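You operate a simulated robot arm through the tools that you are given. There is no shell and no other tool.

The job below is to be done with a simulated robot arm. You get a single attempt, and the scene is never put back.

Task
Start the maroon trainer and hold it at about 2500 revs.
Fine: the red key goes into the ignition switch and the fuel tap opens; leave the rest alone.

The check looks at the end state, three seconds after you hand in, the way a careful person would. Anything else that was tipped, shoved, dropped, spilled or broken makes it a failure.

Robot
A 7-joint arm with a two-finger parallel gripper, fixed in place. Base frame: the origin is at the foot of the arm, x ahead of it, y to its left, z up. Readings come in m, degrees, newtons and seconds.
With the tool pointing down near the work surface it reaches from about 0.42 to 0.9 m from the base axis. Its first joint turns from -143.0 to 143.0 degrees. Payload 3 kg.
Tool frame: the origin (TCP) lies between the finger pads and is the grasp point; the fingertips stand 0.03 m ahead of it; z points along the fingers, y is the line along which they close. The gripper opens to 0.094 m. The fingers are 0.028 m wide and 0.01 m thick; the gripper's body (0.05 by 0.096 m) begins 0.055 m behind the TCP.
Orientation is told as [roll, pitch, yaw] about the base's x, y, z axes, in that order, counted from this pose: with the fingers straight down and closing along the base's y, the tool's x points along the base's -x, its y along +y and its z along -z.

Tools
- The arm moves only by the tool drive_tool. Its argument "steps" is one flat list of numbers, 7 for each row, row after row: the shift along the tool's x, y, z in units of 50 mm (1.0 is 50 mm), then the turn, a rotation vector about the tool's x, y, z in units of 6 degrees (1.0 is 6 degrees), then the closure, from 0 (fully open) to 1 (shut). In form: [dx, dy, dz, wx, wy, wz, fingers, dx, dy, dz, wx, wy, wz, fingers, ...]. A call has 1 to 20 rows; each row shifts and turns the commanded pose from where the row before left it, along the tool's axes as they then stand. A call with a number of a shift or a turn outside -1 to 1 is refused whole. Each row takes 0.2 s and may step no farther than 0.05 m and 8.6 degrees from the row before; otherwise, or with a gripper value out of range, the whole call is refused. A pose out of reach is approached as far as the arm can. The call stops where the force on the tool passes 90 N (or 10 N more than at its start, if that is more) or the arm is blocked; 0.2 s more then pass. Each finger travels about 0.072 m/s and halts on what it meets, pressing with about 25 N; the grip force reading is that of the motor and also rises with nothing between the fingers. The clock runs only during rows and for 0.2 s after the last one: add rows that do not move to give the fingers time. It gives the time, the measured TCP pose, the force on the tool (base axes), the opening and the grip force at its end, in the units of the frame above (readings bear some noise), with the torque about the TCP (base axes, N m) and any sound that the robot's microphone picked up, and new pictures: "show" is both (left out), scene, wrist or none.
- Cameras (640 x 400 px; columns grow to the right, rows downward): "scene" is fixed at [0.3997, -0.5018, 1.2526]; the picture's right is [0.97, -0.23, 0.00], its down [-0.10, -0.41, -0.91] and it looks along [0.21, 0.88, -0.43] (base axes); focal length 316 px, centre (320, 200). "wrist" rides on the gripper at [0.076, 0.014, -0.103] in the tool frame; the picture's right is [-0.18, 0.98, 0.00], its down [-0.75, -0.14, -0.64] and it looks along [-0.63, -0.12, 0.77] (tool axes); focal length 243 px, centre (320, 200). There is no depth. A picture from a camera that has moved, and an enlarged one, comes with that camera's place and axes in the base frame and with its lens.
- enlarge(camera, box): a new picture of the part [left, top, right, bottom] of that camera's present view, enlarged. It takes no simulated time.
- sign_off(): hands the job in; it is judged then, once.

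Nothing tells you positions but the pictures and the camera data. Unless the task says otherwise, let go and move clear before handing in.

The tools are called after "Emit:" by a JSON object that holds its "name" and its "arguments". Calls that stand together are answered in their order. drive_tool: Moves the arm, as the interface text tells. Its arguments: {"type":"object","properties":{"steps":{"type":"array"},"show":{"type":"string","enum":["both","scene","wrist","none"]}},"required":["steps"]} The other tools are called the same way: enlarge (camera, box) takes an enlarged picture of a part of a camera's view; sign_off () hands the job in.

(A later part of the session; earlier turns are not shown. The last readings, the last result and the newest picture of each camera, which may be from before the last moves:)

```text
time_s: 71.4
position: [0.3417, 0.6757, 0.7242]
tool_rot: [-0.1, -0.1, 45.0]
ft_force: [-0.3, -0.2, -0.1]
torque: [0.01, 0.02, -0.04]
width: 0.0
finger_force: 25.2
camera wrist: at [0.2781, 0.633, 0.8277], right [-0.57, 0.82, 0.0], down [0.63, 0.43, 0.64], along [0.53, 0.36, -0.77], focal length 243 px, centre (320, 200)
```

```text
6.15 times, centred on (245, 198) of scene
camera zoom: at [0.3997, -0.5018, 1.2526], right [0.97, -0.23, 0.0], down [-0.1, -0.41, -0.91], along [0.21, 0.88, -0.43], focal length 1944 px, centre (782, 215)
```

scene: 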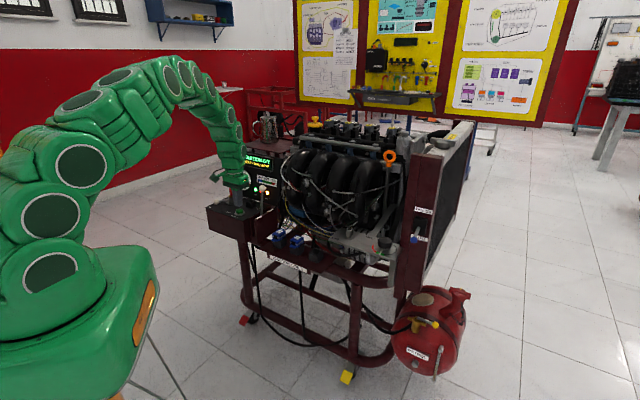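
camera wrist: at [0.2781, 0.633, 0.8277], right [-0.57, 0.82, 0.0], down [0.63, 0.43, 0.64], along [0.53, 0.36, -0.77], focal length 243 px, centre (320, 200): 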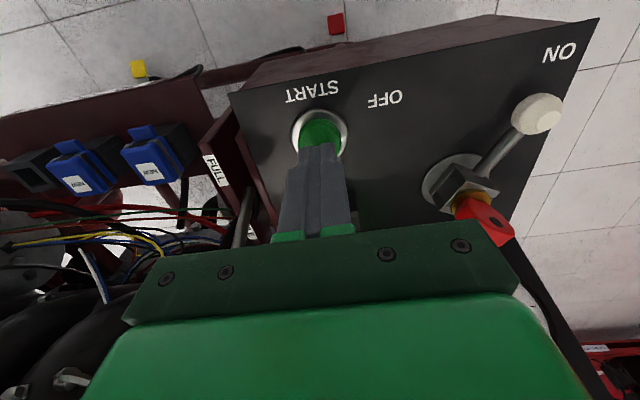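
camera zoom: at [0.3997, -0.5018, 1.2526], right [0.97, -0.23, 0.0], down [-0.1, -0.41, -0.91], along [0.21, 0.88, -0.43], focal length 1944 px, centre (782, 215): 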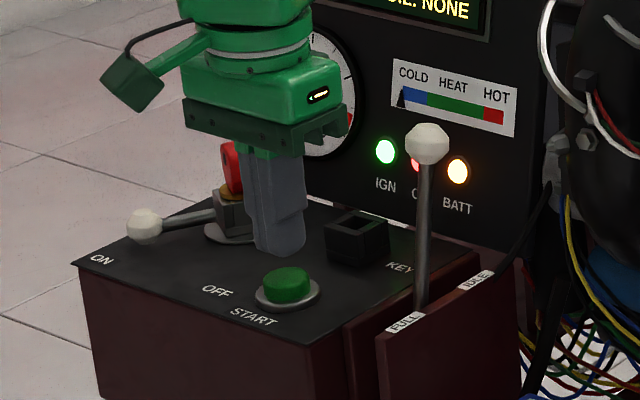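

The fingertips are above the START button. A small offset correction remains, then I'll press down gently while listening.

Emit:
{"name": "drive_tool", "arguments": {"steps": [0.05, -0.024, 0.2, 0, 0, 0, 1, 0, 0, 0.2, 0, 0, 0, 1, 0, 0, 0.08, 0, 0, 0, 1, 0, 0, 0.06, 0, 0, 0, 1], "show": "none"}}

Emit:
{"name": "enlarge", "arguments": {"camera": "scene", "box": [205, 165, 285, 230]}}

```text
time_s: 72.4
position: [0.3416, 0.675, 0.6991]
tool_rot: [0.0, -0.1, 45.2]
ft_force: [-2.2, -9.1, 30.2]
torque: [-0.22, 0.05, 0.0]
width: 0.0
finger_force: 24.5
heard: click
```

```text
6.15 times, centred on (245, 198) of scene
camera zoom: at [0.3997, -0.5018, 1.2526], right [0.97, -0.23, 0.0], down [-0.1, -0.41, -0.91], along [0.21, 0.88, -0.43], focal length 1944 px, centre (782, 215)
```

zoom: 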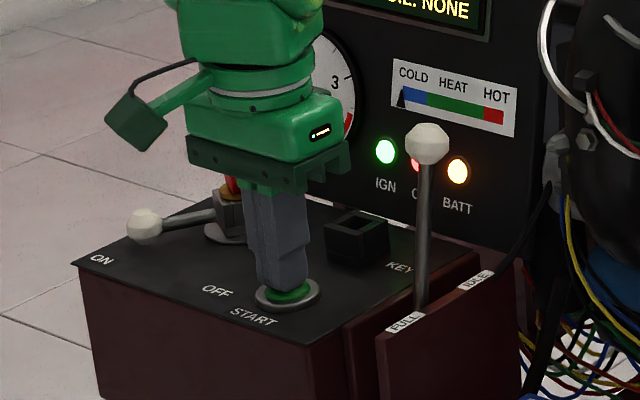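

I heard a click at about 30 N with the button down. I'll hold it briefly and check the gauge and display.

Emit:
{"name": "drive_tool", "arguments": {"steps": [0, 0, 0, 0, 0, 0, 1, 0, 0, 0, 0, 0, 0, 1, 0, 0, 0, 0, 0, 0, 1], "show": "both"}}

Emit:
{"name": "enlarge", "arguments": {"camera": "scene", "box": [225, 144, 295, 204]}}

```text
time_s: 73.2
position: [0.3413, 0.6744, 0.6988]
tool_rot: [0.0, -0.1, 45.1]
ft_force: [1.1, -3.6, 32.4]
torque: [-0.17, -0.08, -0.01]
width: 0.0001
finger_force: 25.3
camera wrist: at [0.277, 0.632, 0.8028], right [-0.57, 0.82, 0.0], down [0.63, 0.43, 0.64], along [0.53, 0.36, -0.77], focal length 243 px, centre (320, 200)
```

scene: 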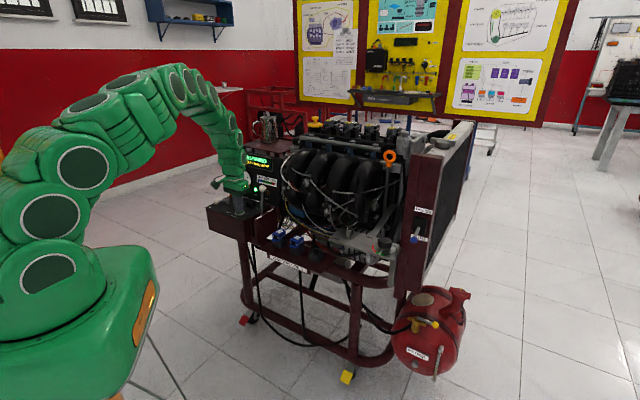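
wrist: 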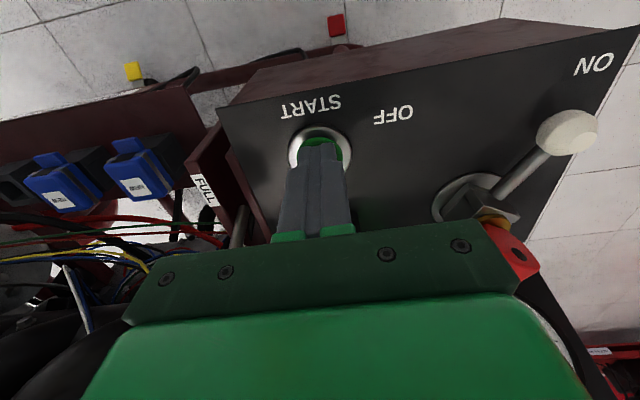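

```text
6.67 times, centred on (260, 174) of scene
camera zoom: at [0.3997, -0.5018, 1.2526], right [0.97, -0.23, 0.0], down [-0.1, -0.41, -0.91], along [0.21, 0.88, -0.43], focal length 2106 px, centre (720, 373)
```

zoom: 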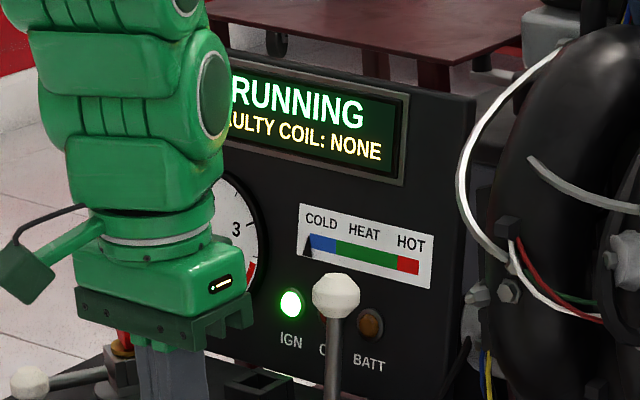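

The display reads RUNNING, and the BATT and OIL lamps have gone out. I'll release the button, rise, and read the rev gauge.

Emit:
{"name": "drive_tool", "arguments": {"steps": [0, 0, -0.3, 0, 0, 0, 1, 0.2, 0, -0.9, 0, 0, 0, 1, 0.8, 0, -0.5, 0, 0, 0, 1, 0.8, 0, -0.5, 0, 0, 0, 1, 0, 0, 0, 0, 0, 0, 1], "show": "both"}}

Emit:
{"name": "enlarge", "arguments": {"camera": "scene", "box": [225, 144, 295, 204]}}

Emit:
{"name": "enlarge", "arguments": {"camera": "wrist", "box": [200, 60, 420, 260]}}

```text
time_s: 74.4
position: [0.2804, 0.6092, 0.815]
tool_rot: [0.1, 0.1, 45.2]
ft_force: [-0.6, 0.8, 0.4]
torque: [0.0, 0.03, -0.01]
width: 0.0001
finger_force: 24.7
camera wrist: at [0.2159, 0.5668, 0.9182], right [-0.57, 0.82, 0.0], down [0.63, 0.43, 0.64], along [0.53, 0.36, -0.77], focal length 243 px, centre (320, 200)
```

scene: 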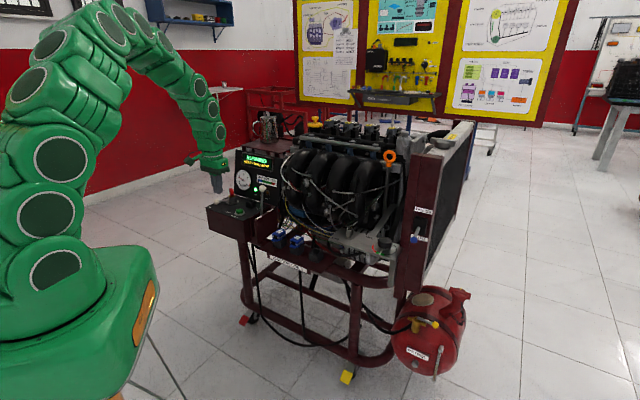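
wrist: 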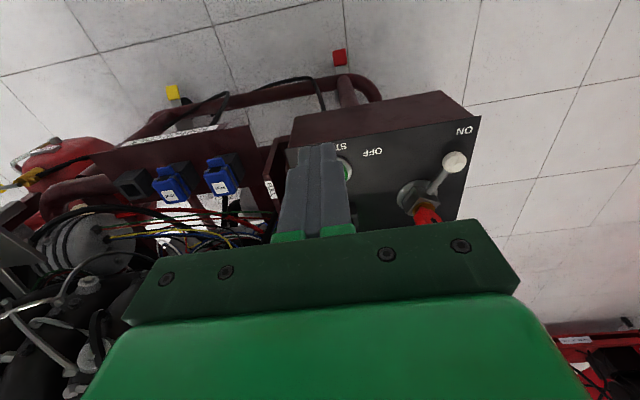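

```text
6.67 times, centred on (260, 174) of scene
camera zoom: at [0.3997, -0.5018, 1.2526], right [0.97, -0.23, 0.0], down [-0.1, -0.41, -0.91], along [0.21, 0.88, -0.43], focal length 2106 px, centre (720, 373)
```

zoom: 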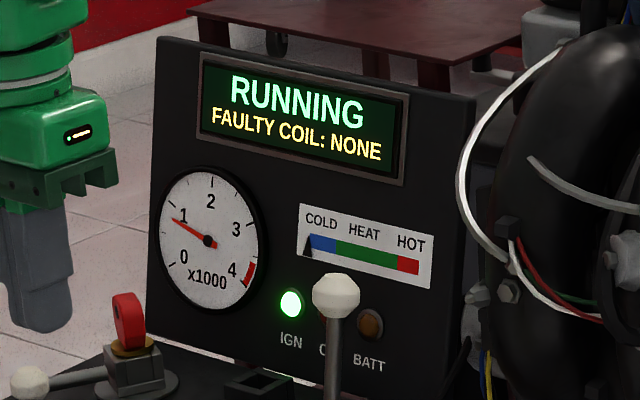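

```text
2.00 times, centred on (310, 160) of wrist
camera zoom: at [0.2159, 0.5668, 0.9182], right [-0.57, 0.82, 0.0], down [0.63, 0.43, 0.64], along [0.53, 0.36, -0.77], focal length 485 px, centre (340, 280)
```

zoom: 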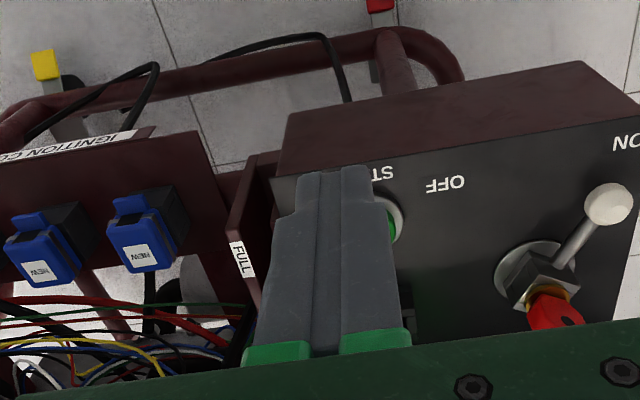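

The engine is idling at about 850–900 rpm. Next is the throttle: I'll position over its white ball, near (0.438, 0.671, 0.765), with fingers open left and right of it so I can ease it toward FULL.

Emit:
{"name": "drive_tool", "arguments": {"steps": [-0.6, -0.3375, -0.6, 0, 0, 0, 1, -0.8, -0.3375, -0.5, 0, 0, 0, 1, -0.8, -0.3375, 0, 0, 0, 0, 0.6, -0.8, -0.3375, 0, 0, 0, 0, 0.36, 0, 0, 0, 0, 0, 0, 0.36, 0, 0, 0, 0, 0, 0, 0.36], "show": "both"}}

Emit:
{"name": "enlarge", "arguments": {"camera": "wrist", "box": [220, 60, 420, 260]}}

Emit:
{"name": "enlarge", "arguments": {"camera": "scene", "box": [225, 140, 315, 220]}}

```text
refused: row 2 steps farther than a row can; nothing moved
```

```text
2.00 times, centred on (320, 160) of wrist
camera zoom: at [0.2159, 0.5668, 0.9182], right [-0.57, 0.82, 0.0], down [0.63, 0.43, 0.64], along [0.53, 0.36, -0.77], focal length 485 px, centre (320, 280)
```

zoom: 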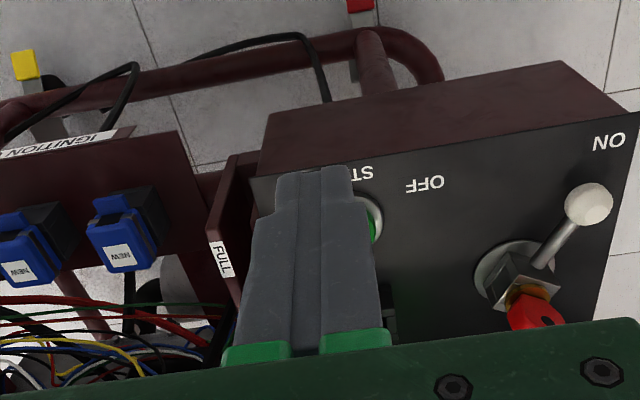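

```text
5.00 times, centred on (270, 180) of scene
camera zoom: at [0.3997, -0.5018, 1.2526], right [0.97, -0.23, 0.0], down [-0.1, -0.41, -0.91], along [0.21, 0.88, -0.43], focal length 1579 px, centre (570, 300)
```

zoom: 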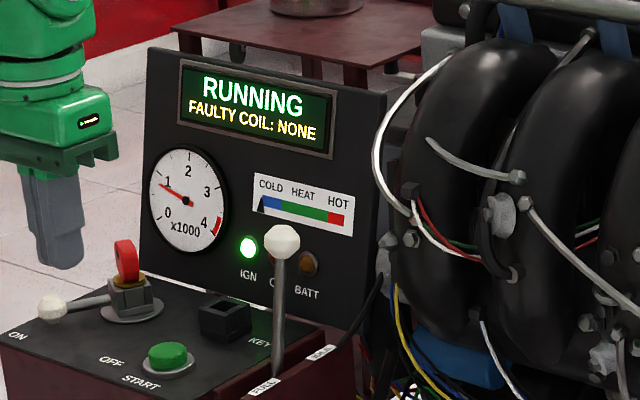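

The throttle move was refused because one row was slightly too long; nothing moved. The engine still shows RUNNING at about 850 rpm, so I'll resend it with smaller rows.

Emit:
{"name": "drive_tool", "arguments": {"steps": [-0.5, -0.27, -0.6, 0, 0, 0, 1, -0.65, -0.27, -0.5, 0, 0, 0, 1, -0.65, -0.27, 0, 0, 0, 0, 0.6, -0.65, -0.27, 0, 0, 0, 0, 0.36, -0.65, -0.27, 0, 0, 0, 0, 0.36, 0, 0, 0, 0, 0, 0, 0.36], "show": "both"}}

Emit:
{"name": "enlarge", "arguments": {"camera": "wrist", "box": [220, 60, 420, 260]}}

Emit:
{"name": "enlarge", "arguments": {"camera": "scene", "box": [225, 140, 315, 220]}}

```text
time_s: 75.8
position: [0.433, 0.6693, 0.8629]
tool_rot: [0.0, 0.1, 45.2]
ft_force: [0.0, -0.1, -0.2]
torque: [0.03, -0.01, 0.03]
width: 0.0602
finger_force: 0.0
camera wrist: at [0.3691, 0.6266, 0.9664], right [-0.57, 0.82, 0.0], down [0.63, 0.43, 0.64], along [0.53, 0.36, -0.77], focal length 243 px, centre (320, 200)
```

scene: 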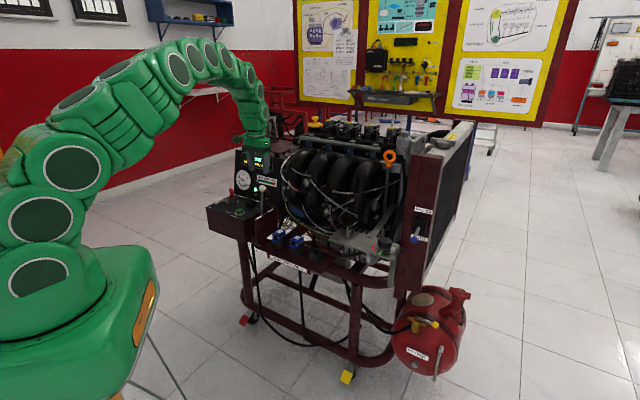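
wrist: 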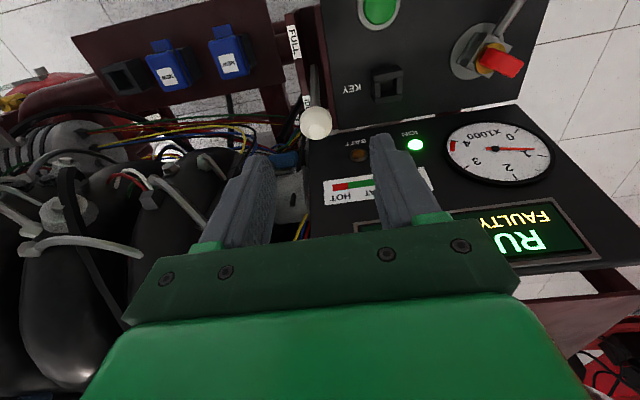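

```text
2.00 times, centred on (320, 160) of wrist
camera zoom: at [0.3691, 0.6266, 0.9664], right [-0.57, 0.82, 0.0], down [0.63, 0.43, 0.64], along [0.53, 0.36, -0.77], focal length 485 px, centre (320, 280)
```

zoom: 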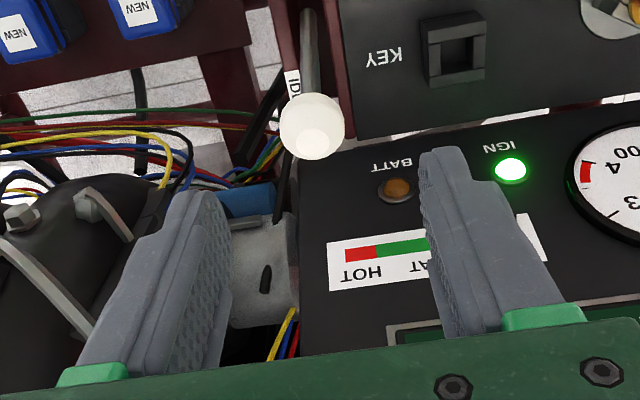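

```text
5.00 times, centred on (270, 180) of scene
camera zoom: at [0.3997, -0.5018, 1.2526], right [0.97, -0.23, 0.0], down [-0.1, -0.41, -0.91], along [0.21, 0.88, -0.43], focal length 1579 px, centre (570, 300)
```

zoom: 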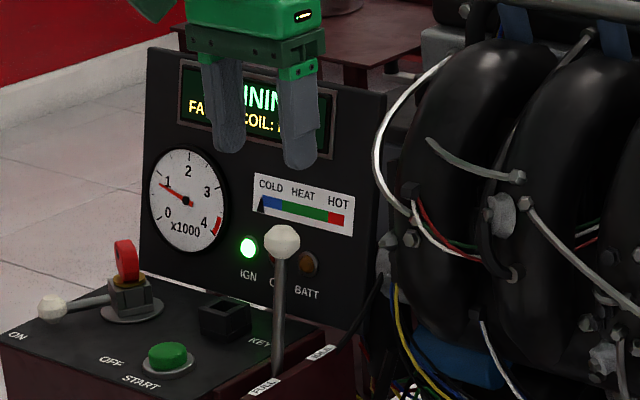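

Emit:
{"name": "drive_tool", "arguments": {"steps": [-0.08, -0.06, 0.4, 0, 0, 0, 0.36, 0, 0, 0.48, 0, 0, 0, 0.36, 0, 0, 0.48, 0, 0, 0, 0.36, 0, 0, 0.48, 0, 0, 0, 0.36, 0, 0, 0, 0, 0, 0, 0.36], "show": "both"}}

Emit:
{"name": "enlarge", "arguments": {"camera": "wrist", "box": [240, 100, 400, 240]}}

Emit:
{"name": "enlarge", "arguments": {"camera": "scene", "box": [225, 140, 315, 220]}}

```text
time_s: 77.0
position: [0.4404, 0.6718, 0.7725]
tool_rot: [-0.1, -0.1, 45.1]
ft_force: [-1.0, -0.4, 0.3]
torque: [0.0, 0.0, -0.02]
width: 0.0602
finger_force: 0.0
camera wrist: at [0.3763, 0.6287, 0.8757], right [-0.57, 0.82, 0.0], down [0.63, 0.43, 0.64], along [0.53, 0.36, -0.77], focal length 243 px, centre (320, 200)
```

scene: 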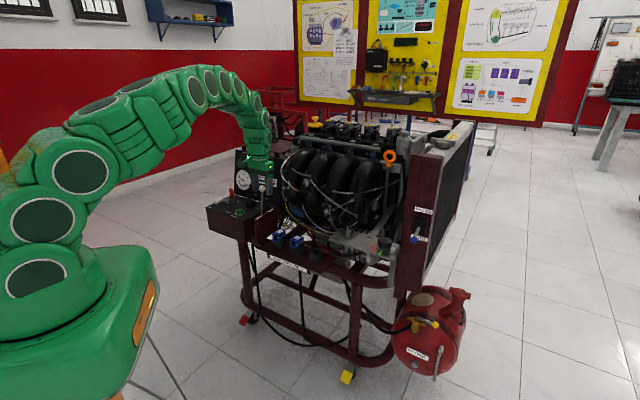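
wrist: 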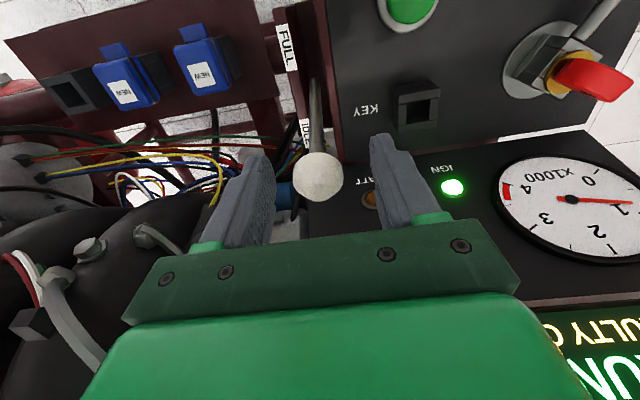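

```text
2.86 times, centred on (320, 170) of wrist
camera zoom: at [0.3763, 0.6287, 0.8757], right [-0.57, 0.82, 0.0], down [0.63, 0.43, 0.64], along [0.53, 0.36, -0.77], focal length 693 px, centre (320, 286)
```

zoom: 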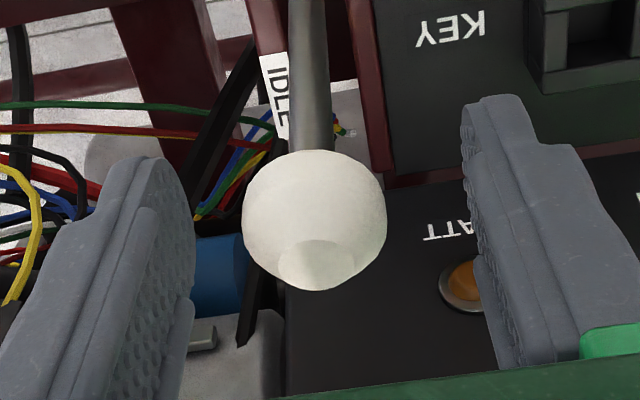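

```text
5.00 times, centred on (270, 180) of scene
camera zoom: at [0.3997, -0.5018, 1.2526], right [0.97, -0.23, 0.0], down [-0.1, -0.41, -0.91], along [0.21, 0.88, -0.43], focal length 1579 px, centre (570, 300)
```

zoom: 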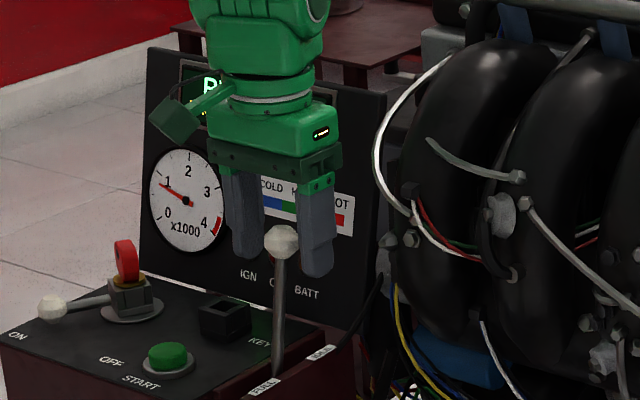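

The ball sits between the open fingers. I'll close on it and ease the lever 15 mm toward FULL, then check the gauge.

Emit:
{"name": "drive_tool", "arguments": {"steps": [0, -0.03, 0, 0, 0, 0, 0.36, 0, 0, 0, 0, 0, 0, 0.55, 0, 0, 0, 0, 0, 0, 0.8, 0, 0, 0, 0, 0, 0, 0.8, 0.15, 0, 0, 0, 0, 0, 0.8, 0.15, 0, 0, 0, 0, 0, 0.8, 0, 0, 0, 0, 0, 0, 0.8], "show": "both"}}

Emit:
{"name": "enlarge", "arguments": {"camera": "wrist", "box": [240, 100, 400, 240]}}

Emit:
{"name": "enlarge", "arguments": {"camera": "scene", "box": [225, 140, 315, 220]}}

```text
time_s: 78.6
position: [0.4316, 0.6608, 0.7724]
tool_rot: [-0.1, -0.1, 45.1]
ft_force: [9.1, 5.3, 15.1]
torque: [0.75, -0.75, 0.01]
width: 0.0271
finger_force: 44.7
camera wrist: at [0.3674, 0.6185, 0.8757], right [-0.57, 0.82, 0.0], down [0.63, 0.43, 0.64], along [0.53, 0.36, -0.77], focal length 243 px, centre (320, 200)
```

scene: 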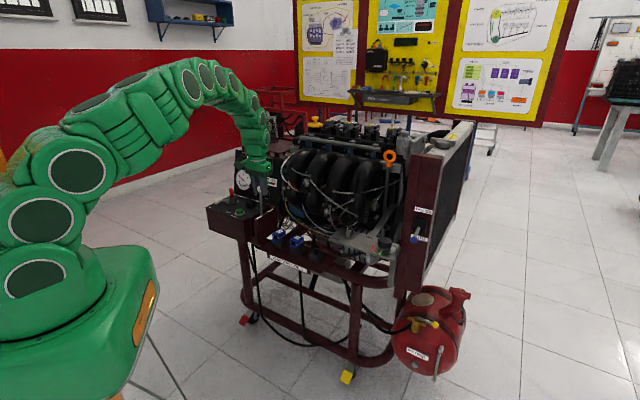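
wrist: 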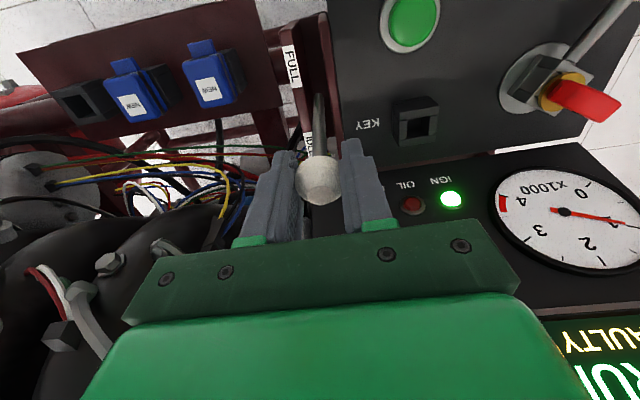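

```text
2.86 times, centred on (320, 170) of wrist
camera zoom: at [0.3674, 0.6185, 0.8757], right [-0.57, 0.82, 0.0], down [0.63, 0.43, 0.64], along [0.53, 0.36, -0.77], focal length 693 px, centre (320, 286)
```

zoom: 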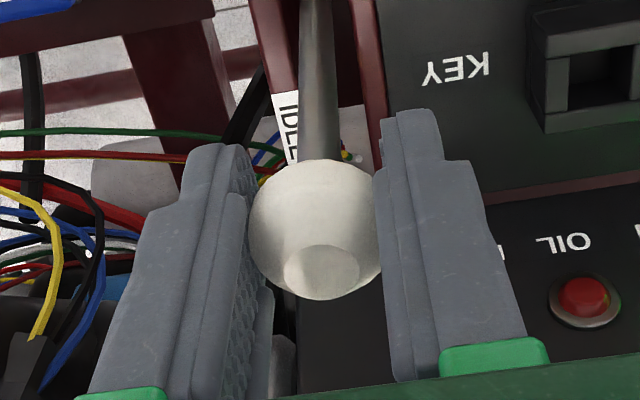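

```text
5.00 times, centred on (270, 180) of scene
camera zoom: at [0.3997, -0.5018, 1.2526], right [0.97, -0.23, 0.0], down [-0.1, -0.41, -0.91], along [0.21, 0.88, -0.43], focal length 1579 px, centre (570, 300)
```

zoom: 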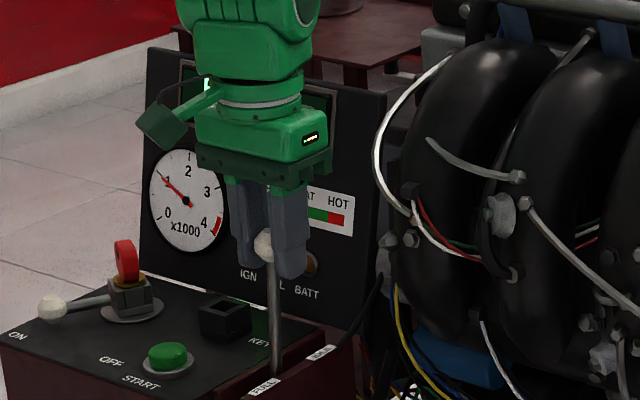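

Emit:
{"name": "enlarge", "arguments": {"camera": "scene", "box": [232, 166, 260, 194]}}

Emit:
{"name": "enlarge", "arguments": {"camera": "wrist", "box": [480, 155, 640, 285]}}

```text
14.29 times, centred on (246, 180) of scene
camera zoom: at [0.3997, -0.5018, 1.2526], right [0.97, -0.23, 0.0], down [-0.1, -0.41, -0.91], along [0.21, 0.88, -0.43], focal length 4512 px, centre (1377, 486)
```

zoom: 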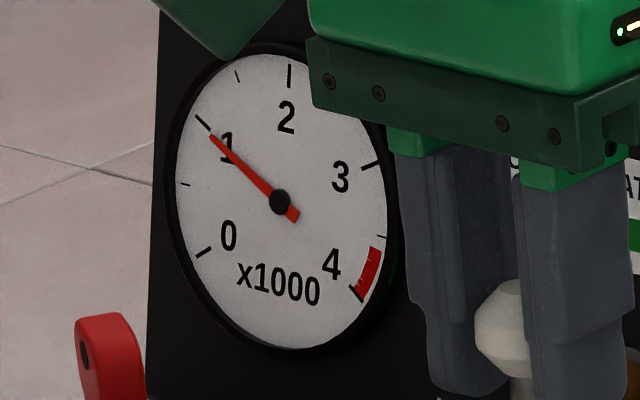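

```text
3.08 times, centred on (560, 220) of wrist
camera zoom: at [0.3674, 0.6185, 0.8757], right [-0.57, 0.82, 0.0], down [0.63, 0.43, 0.64], along [0.53, 0.36, -0.77], focal length 746 px, centre (-418, 138)
```

zoom: 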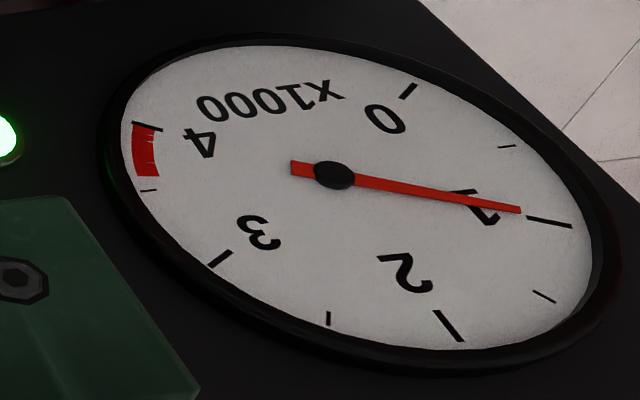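

The gauge reads about 1000 rpm after roughly 12 mm. I'll continue toward FULL in small steps, rising slightly with the lever's arc.

Emit:
{"name": "drive_tool", "arguments": {"steps": [0.15, 0, -0.03, 0, 0, 0, 0.8, 0.15, 0, -0.03, 0, 0, 0, 0.8, 0, 0, 0, 0, 0, 0, 0.8, 0, 0, 0, 0, 0, 0, 0.8], "show": "none"}}

Emit:
{"name": "enlarge", "arguments": {"camera": "scene", "box": [232, 166, 260, 194]}}

Emit:
{"name": "enlarge", "arguments": {"camera": "wrist", "box": [240, 100, 400, 240]}}

```text
time_s: 79.6
position: [0.42, 0.6503, 0.7725]
tool_rot: [0.0, 0.3, 45.2]
ft_force: [9.1, 1.0, -16.8]
torque: [0.55, -0.6, -0.01]
width: 0.0271
finger_force: 44.9
```

```text
14.29 times, centred on (246, 180) of scene
camera zoom: at [0.3997, -0.5018, 1.2526], right [0.97, -0.23, 0.0], down [-0.1, -0.41, -0.91], along [0.21, 0.88, -0.43], focal length 4512 px, centre (1377, 486)
```

zoom: 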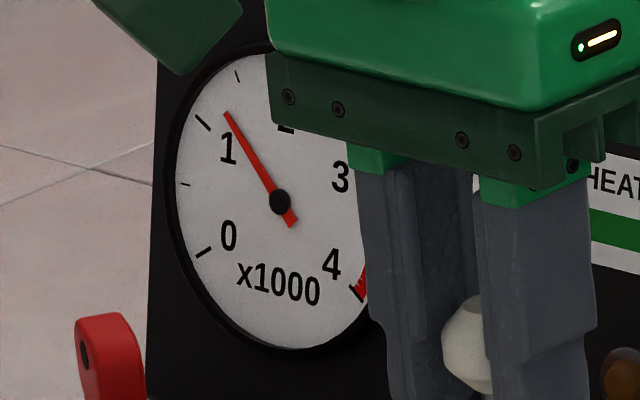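

```text
2.86 times, centred on (320, 170) of wrist
camera zoom: at [0.3567, 0.6079, 0.8763], right [-0.57, 0.82, 0.0], down [0.63, 0.44, 0.64], along [0.53, 0.36, -0.77], focal length 693 px, centre (320, 286)
```

zoom: 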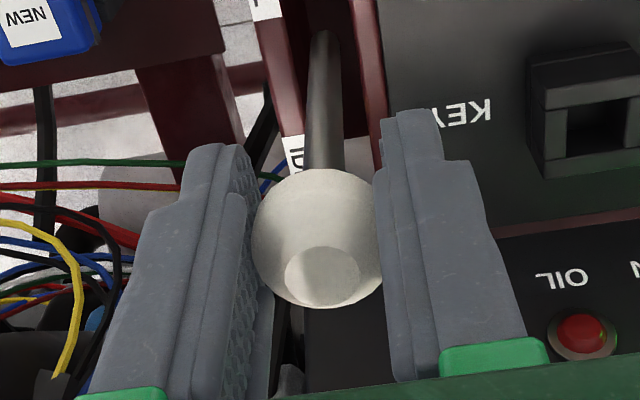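

Emit:
{"name": "drive_tool", "arguments": {"steps": [0, 0, 0.015, 0, 0, 0, 0.8, 0, 0, 0, 0, 0, 0, 0.8, 0, 0, 0, 0, 0, 0, 0.8, 0, 0, 0, 0, 0, 0, 0.8, 0, 0, 0, 0, 0, 0, 0.8, 0, 0, 0, 0, 0, 0, 0.8, 0, 0, 0, 0, 0, 0, 0.8, 0, 0, 0, 0, 0, 0, 0.8], "show": "none"}}

Emit:
{"name": "enlarge", "arguments": {"camera": "scene", "box": [232, 166, 260, 194]}}

```text
time_s: 81.4
position: [0.4213, 0.6506, 0.7719]
tool_rot: [0.0, 0.1, 45.2]
ft_force: [-9.8, -3.8, -9.0]
torque: [-0.85, 0.9, 0.01]
width: 0.0269
finger_force: 44.9
```

```text
14.29 times, centred on (246, 180) of scene
camera zoom: at [0.3997, -0.5018, 1.2526], right [0.97, -0.23, 0.0], down [-0.1, -0.41, -0.91], along [0.21, 0.88, -0.43], focal length 4512 px, centre (1377, 486)
```

zoom: 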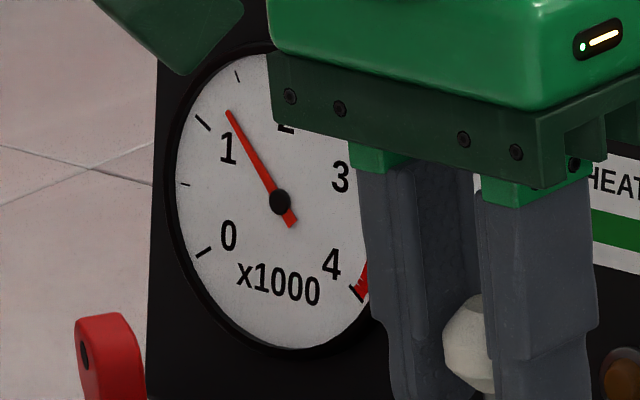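

It's steady at about 1300 rpm, rising roughly 20 rpm per mm. I'll continue another 30 mm along the arc and re-read.

Emit:
{"name": "drive_tool", "arguments": {"steps": [0.15, 0, 0.0, 0, 0, 0, 0.8, 0.15, 0, 0.01, 0, 0, 0, 0.8, 0.15, 0, 0.015, 0, 0, 0, 0.8, 0.15, 0, 0.02, 0, 0, 0, 0.8, 0, 0, 0, 0, 0, 0, 0.8, 0, 0, 0, 0, 0, 0, 0.8, 0, 0, 0, 0, 0, 0, 0.8], "show": "both"}}

Emit:
{"name": "enlarge", "arguments": {"camera": "scene", "box": [232, 166, 260, 194]}}

Emit:
{"name": "enlarge", "arguments": {"camera": "wrist", "box": [480, 155, 640, 285]}}

```text
time_s: 83.0
position: [0.4004, 0.6301, 0.7704]
tool_rot: [0.1, -0.1, 45.0]
ft_force: [20.7, -6.1, 1.2]
torque: [0.84, -1.07, -0.1]
width: 0.0272
finger_force: 45.0
camera wrist: at [0.3361, 0.5873, 0.875], right [-0.57, 0.82, 0.0], down [0.63, 0.43, 0.64], along [0.53, 0.36, -0.77], focal length 243 px, centre (320, 200)
```

scene: 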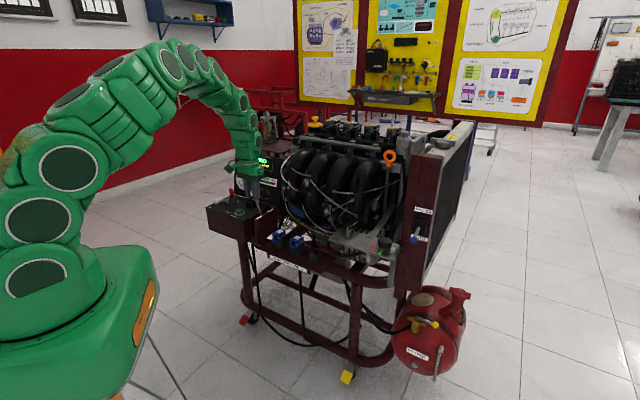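
wrist: 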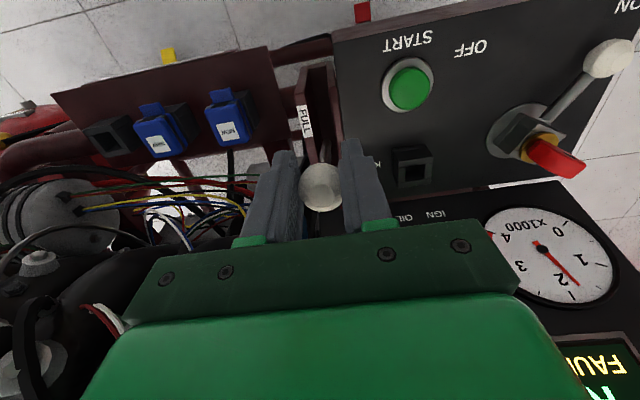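

```text
14.29 times, centred on (246, 180) of scene
camera zoom: at [0.3997, -0.5018, 1.2526], right [0.97, -0.23, 0.0], down [-0.1, -0.41, -0.91], along [0.21, 0.88, -0.43], focal length 4512 px, centre (1377, 486)
```

zoom: 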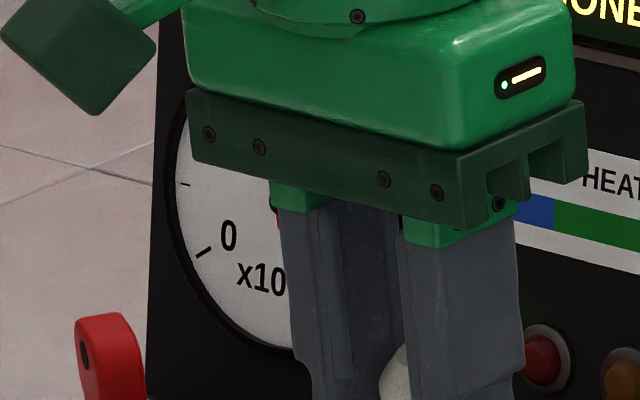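

```text
3.08 times, centred on (560, 220) of wrist
camera zoom: at [0.3361, 0.5873, 0.875], right [-0.57, 0.82, 0.0], down [0.63, 0.43, 0.64], along [0.53, 0.36, -0.77], focal length 746 px, centre (-418, 138)
```

zoom: 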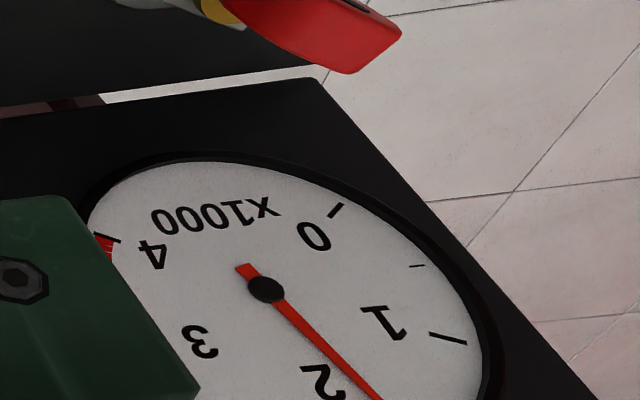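

Emit:
{"name": "enlarge", "arguments": {"camera": "wrist", "box": [480, 195, 640, 325]}}

Emit:
{"name": "enlarge", "arguments": {"camera": "wrist", "box": [240, 80, 400, 240]}}

```text
3.08 times, centred on (560, 260) of wrist
camera zoom: at [0.3361, 0.5873, 0.875], right [-0.57, 0.82, 0.0], down [0.63, 0.43, 0.64], along [0.53, 0.36, -0.77], focal length 746 px, centre (-418, 15)
```

zoom: 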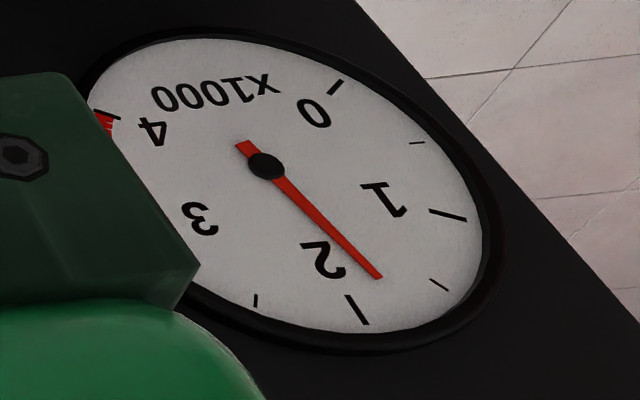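

```text
2.50 times, centred on (320, 160) of wrist
camera zoom: at [0.3361, 0.5873, 0.875], right [-0.57, 0.82, 0.0], down [0.63, 0.43, 0.64], along [0.53, 0.36, -0.77], focal length 606 px, centre (320, 300)
```

zoom: 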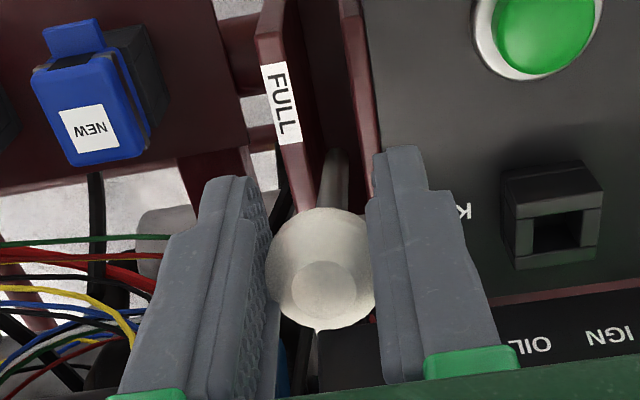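

The gauge reads about 1700 rpm. I'll go another 20 mm, lowering slightly with the arc.

Emit:
{"name": "drive_tool", "arguments": {"steps": [0.13, 0, 0.025, 0, 0, 0, 0.8, 0.13, 0, 0.035, 0, 0, 0, 0.8, 0.14, 0, 0.04, 0, 0, 0, 0.8, 0, 0, 0, 0, 0, 0, 0.8, 0, 0, 0, 0, 0, 0, 0.8, 0, 0, 0, 0, 0, 0, 0.8], "show": "wrist"}}

Emit:
{"name": "enlarge", "arguments": {"camera": "wrist", "box": [480, 215, 640, 345]}}

Emit:
{"name": "enlarge", "arguments": {"camera": "wrist", "box": [240, 80, 400, 240]}}

```text
time_s: 84.4
position: [0.3864, 0.6167, 0.7671]
tool_rot: [0.0, -0.1, 45.1]
ft_force: [19.8, -9.5, 5.7]
torque: [0.68, -0.99, -0.24]
width: 0.0269
finger_force: 45.3
camera wrist: at [0.3228, 0.5739, 0.8701], right [-0.57, 0.82, 0.0], down [0.63, 0.43, 0.64], along [0.53, 0.36, -0.77], focal length 243 px, centre (320, 200)
```

wrist: 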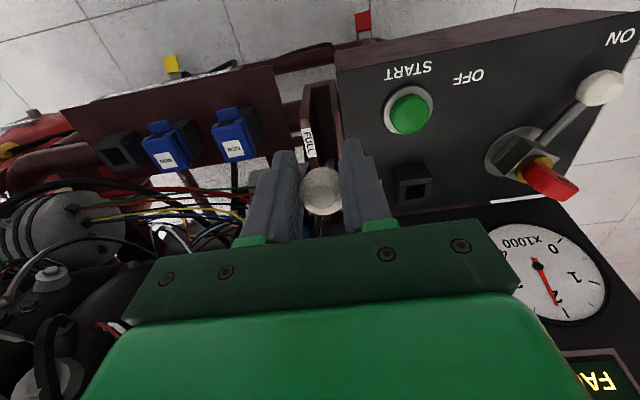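

```text
3.08 times, centred on (560, 280) of wrist
camera zoom: at [0.3228, 0.5739, 0.8701], right [-0.57, 0.82, 0.0], down [0.63, 0.43, 0.64], along [0.53, 0.36, -0.77], focal length 746 px, centre (-418, -46)
```

zoom: 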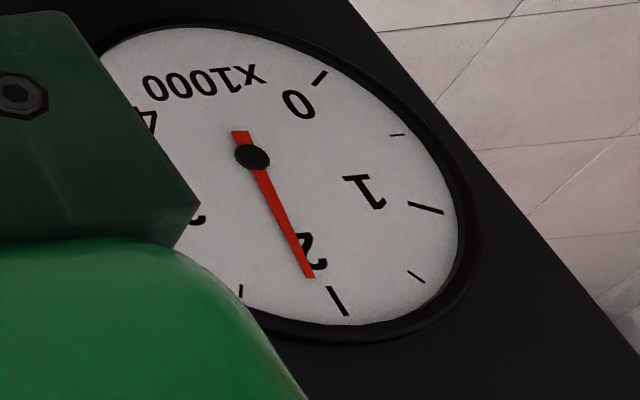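

```text
2.50 times, centred on (320, 160) of wrist
camera zoom: at [0.3228, 0.5739, 0.8701], right [-0.57, 0.82, 0.0], down [0.63, 0.43, 0.64], along [0.53, 0.36, -0.77], focal length 606 px, centre (320, 300)
```

zoom: 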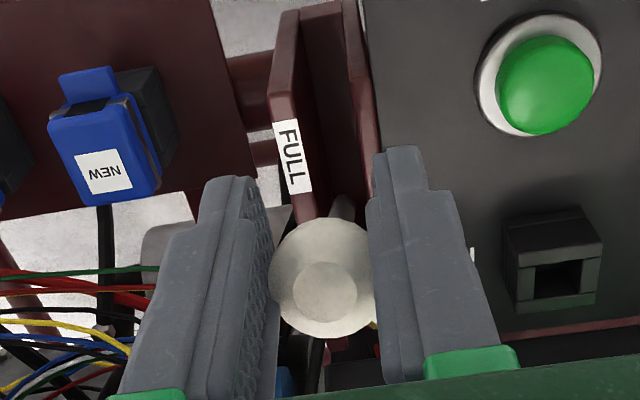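

About 2050 rpm now. I'll go roughly 22 mm more and re-read.

Emit:
{"name": "drive_tool", "arguments": {"steps": [0.15, 0, 0.05, 0, 0, 0, 0.8, 0.15, 0, 0.05, 0, 0, 0, 0.8, 0.14, 0, 0.06, 0, 0, 0, 0.8, 0, 0, 0, 0, 0, 0, 0.8, 0, 0, 0, 0, 0, 0, 0.8, 0, 0, 0, 0, 0, 0, 0.8], "show": "both"}}

Emit:
{"name": "enlarge", "arguments": {"camera": "wrist", "box": [480, 235, 640, 365]}}

Emit:
{"name": "enlarge", "arguments": {"camera": "wrist", "box": [240, 80, 400, 240]}}

Emit:
{"name": "enlarge", "arguments": {"camera": "scene", "box": [225, 140, 315, 220]}}

```text
time_s: 85.8
position: [0.3698, 0.5998, 0.7571]
tool_rot: [0.0, 0.1, 45.0]
ft_force: [19.6, -23.1, -4.6]
torque: [-0.57, 0.29, -0.48]
width: 0.0261
finger_force: 44.8
camera wrist: at [0.3065, 0.5578, 0.8608], right [-0.57, 0.82, 0.0], down [0.63, 0.44, 0.64], along [0.53, 0.36, -0.77], focal length 243 px, centre (320, 200)
```

scene: 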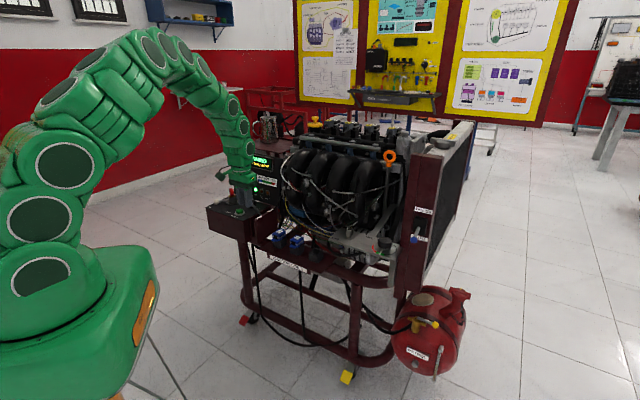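
wrist: 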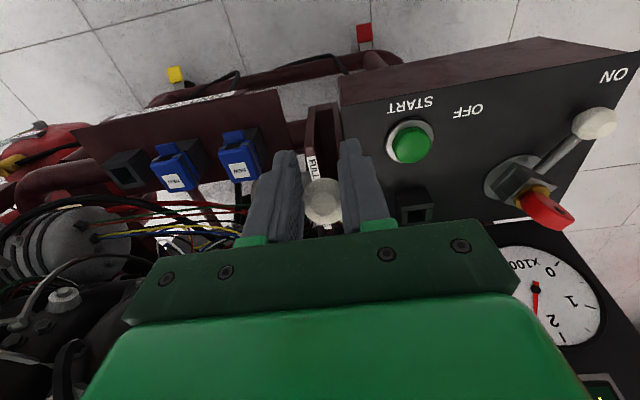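

```text
3.08 times, centred on (560, 300) of wrist
camera zoom: at [0.3065, 0.5578, 0.8608], right [-0.57, 0.82, 0.0], down [0.63, 0.44, 0.64], along [0.53, 0.36, -0.77], focal length 746 px, centre (-418, -108)
```

zoom: 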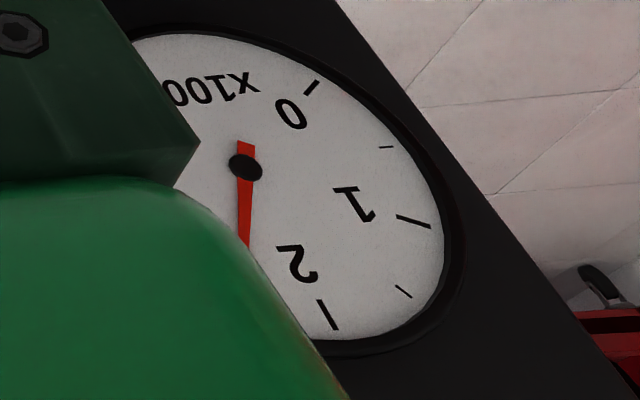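

```text
2.50 times, centred on (320, 160) of wrist
camera zoom: at [0.3065, 0.5578, 0.8608], right [-0.57, 0.82, 0.0], down [0.63, 0.44, 0.64], along [0.53, 0.36, -0.77], focal length 606 px, centre (320, 300)
```

zoom: 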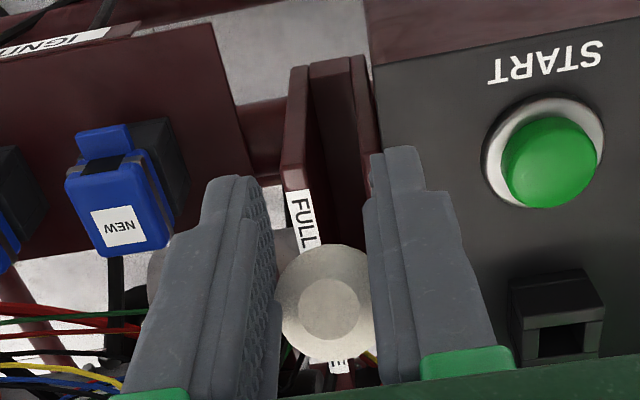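

```text
5.00 times, centred on (270, 180) of scene
camera zoom: at [0.3997, -0.5018, 1.2526], right [0.97, -0.23, 0.0], down [-0.1, -0.41, -0.91], along [0.21, 0.88, -0.43], focal length 1579 px, centre (570, 300)
```

zoom: 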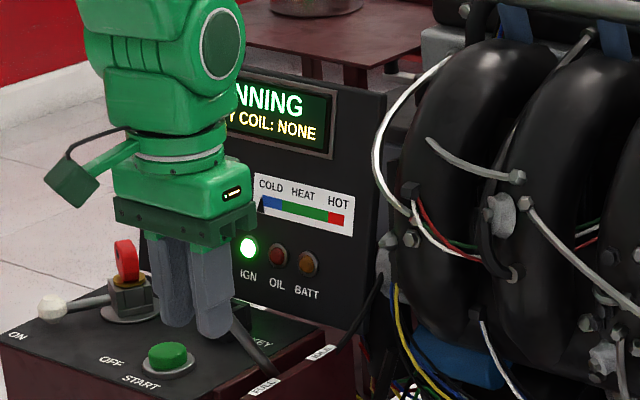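

It reads about 2440 rpm. I'll open the fingers to release the ball, lift clear, and read the gauge unobstructed.

Emit:
{"name": "drive_tool", "arguments": {"steps": [0, 0, 0, 0, 0, 0, 0.65, 0, 0, 0, 0, 0, 0, 0.45, 0, 0, 0, 0, 0, 0, 0.4, 0, 0, -0.5, 0, 0, 0, 0.4, 0, 0, -0.7, 0, 0, 0, 0.4, 0.8, 0, 0, 0, 0, 0, 0.4, 0.8, 0, 0, 0, 0, 0, 0.4, 0, 0, 0, 0, 0, 0, 0.4], "show": "both"}}

Emit:
{"name": "enlarge", "arguments": {"camera": "scene", "box": [225, 140, 315, 220]}}

Emit:
{"name": "enlarge", "arguments": {"camera": "scene", "box": [232, 166, 260, 194]}}

```text
time_s: 87.6
position: [0.3137, 0.5435, 0.8177]
tool_rot: [0.0, 0.1, 45.2]
ft_force: [-0.9, -0.1, -0.8]
torque: [0.0, -0.01, -0.02]
width: 0.0566
finger_force: 0.0
camera wrist: at [0.25, 0.5001, 0.9208], right [-0.57, 0.82, 0.0], down [0.63, 0.43, 0.64], along [0.53, 0.36, -0.77], focal length 243 px, centre (320, 200)
```

scene: 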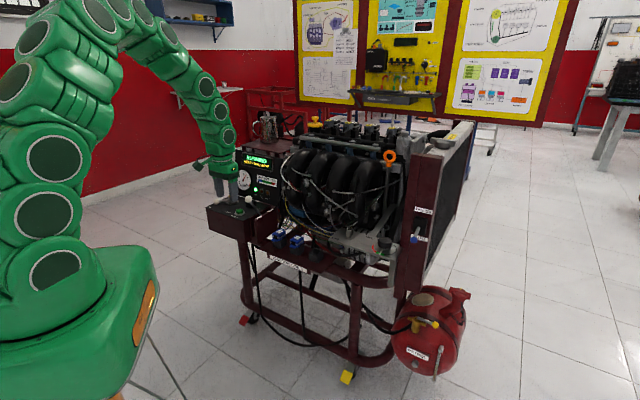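
wrist: 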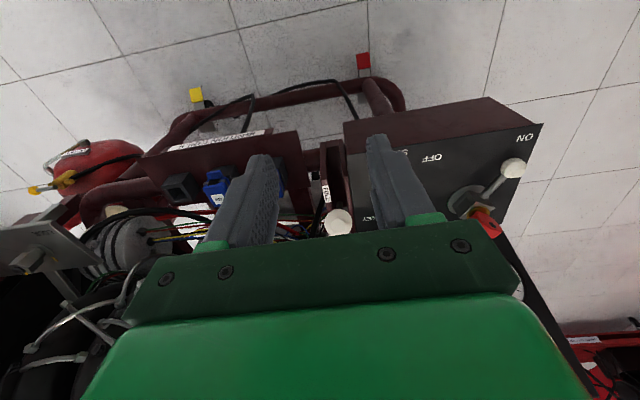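

```text
5.00 times, centred on (270, 180) of scene
camera zoom: at [0.3997, -0.5018, 1.2526], right [0.97, -0.23, 0.0], down [-0.1, -0.41, -0.91], along [0.21, 0.88, -0.43], focal length 1579 px, centre (570, 300)
```

zoom: 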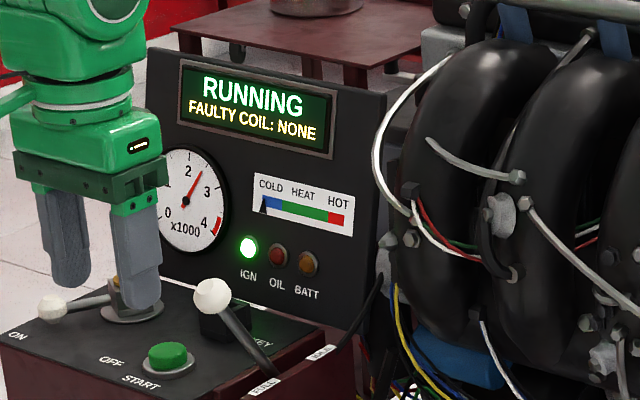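

```text
14.29 times, centred on (246, 180) of scene
camera zoom: at [0.3997, -0.5018, 1.2526], right [0.97, -0.23, 0.0], down [-0.1, -0.41, -0.91], along [0.21, 0.88, -0.43], focal length 4512 px, centre (1377, 486)
```

zoom: 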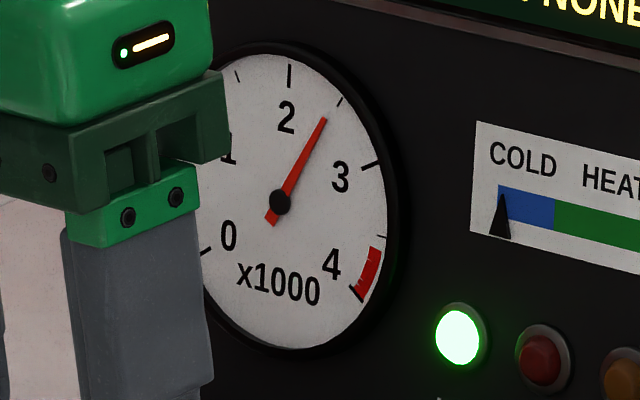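

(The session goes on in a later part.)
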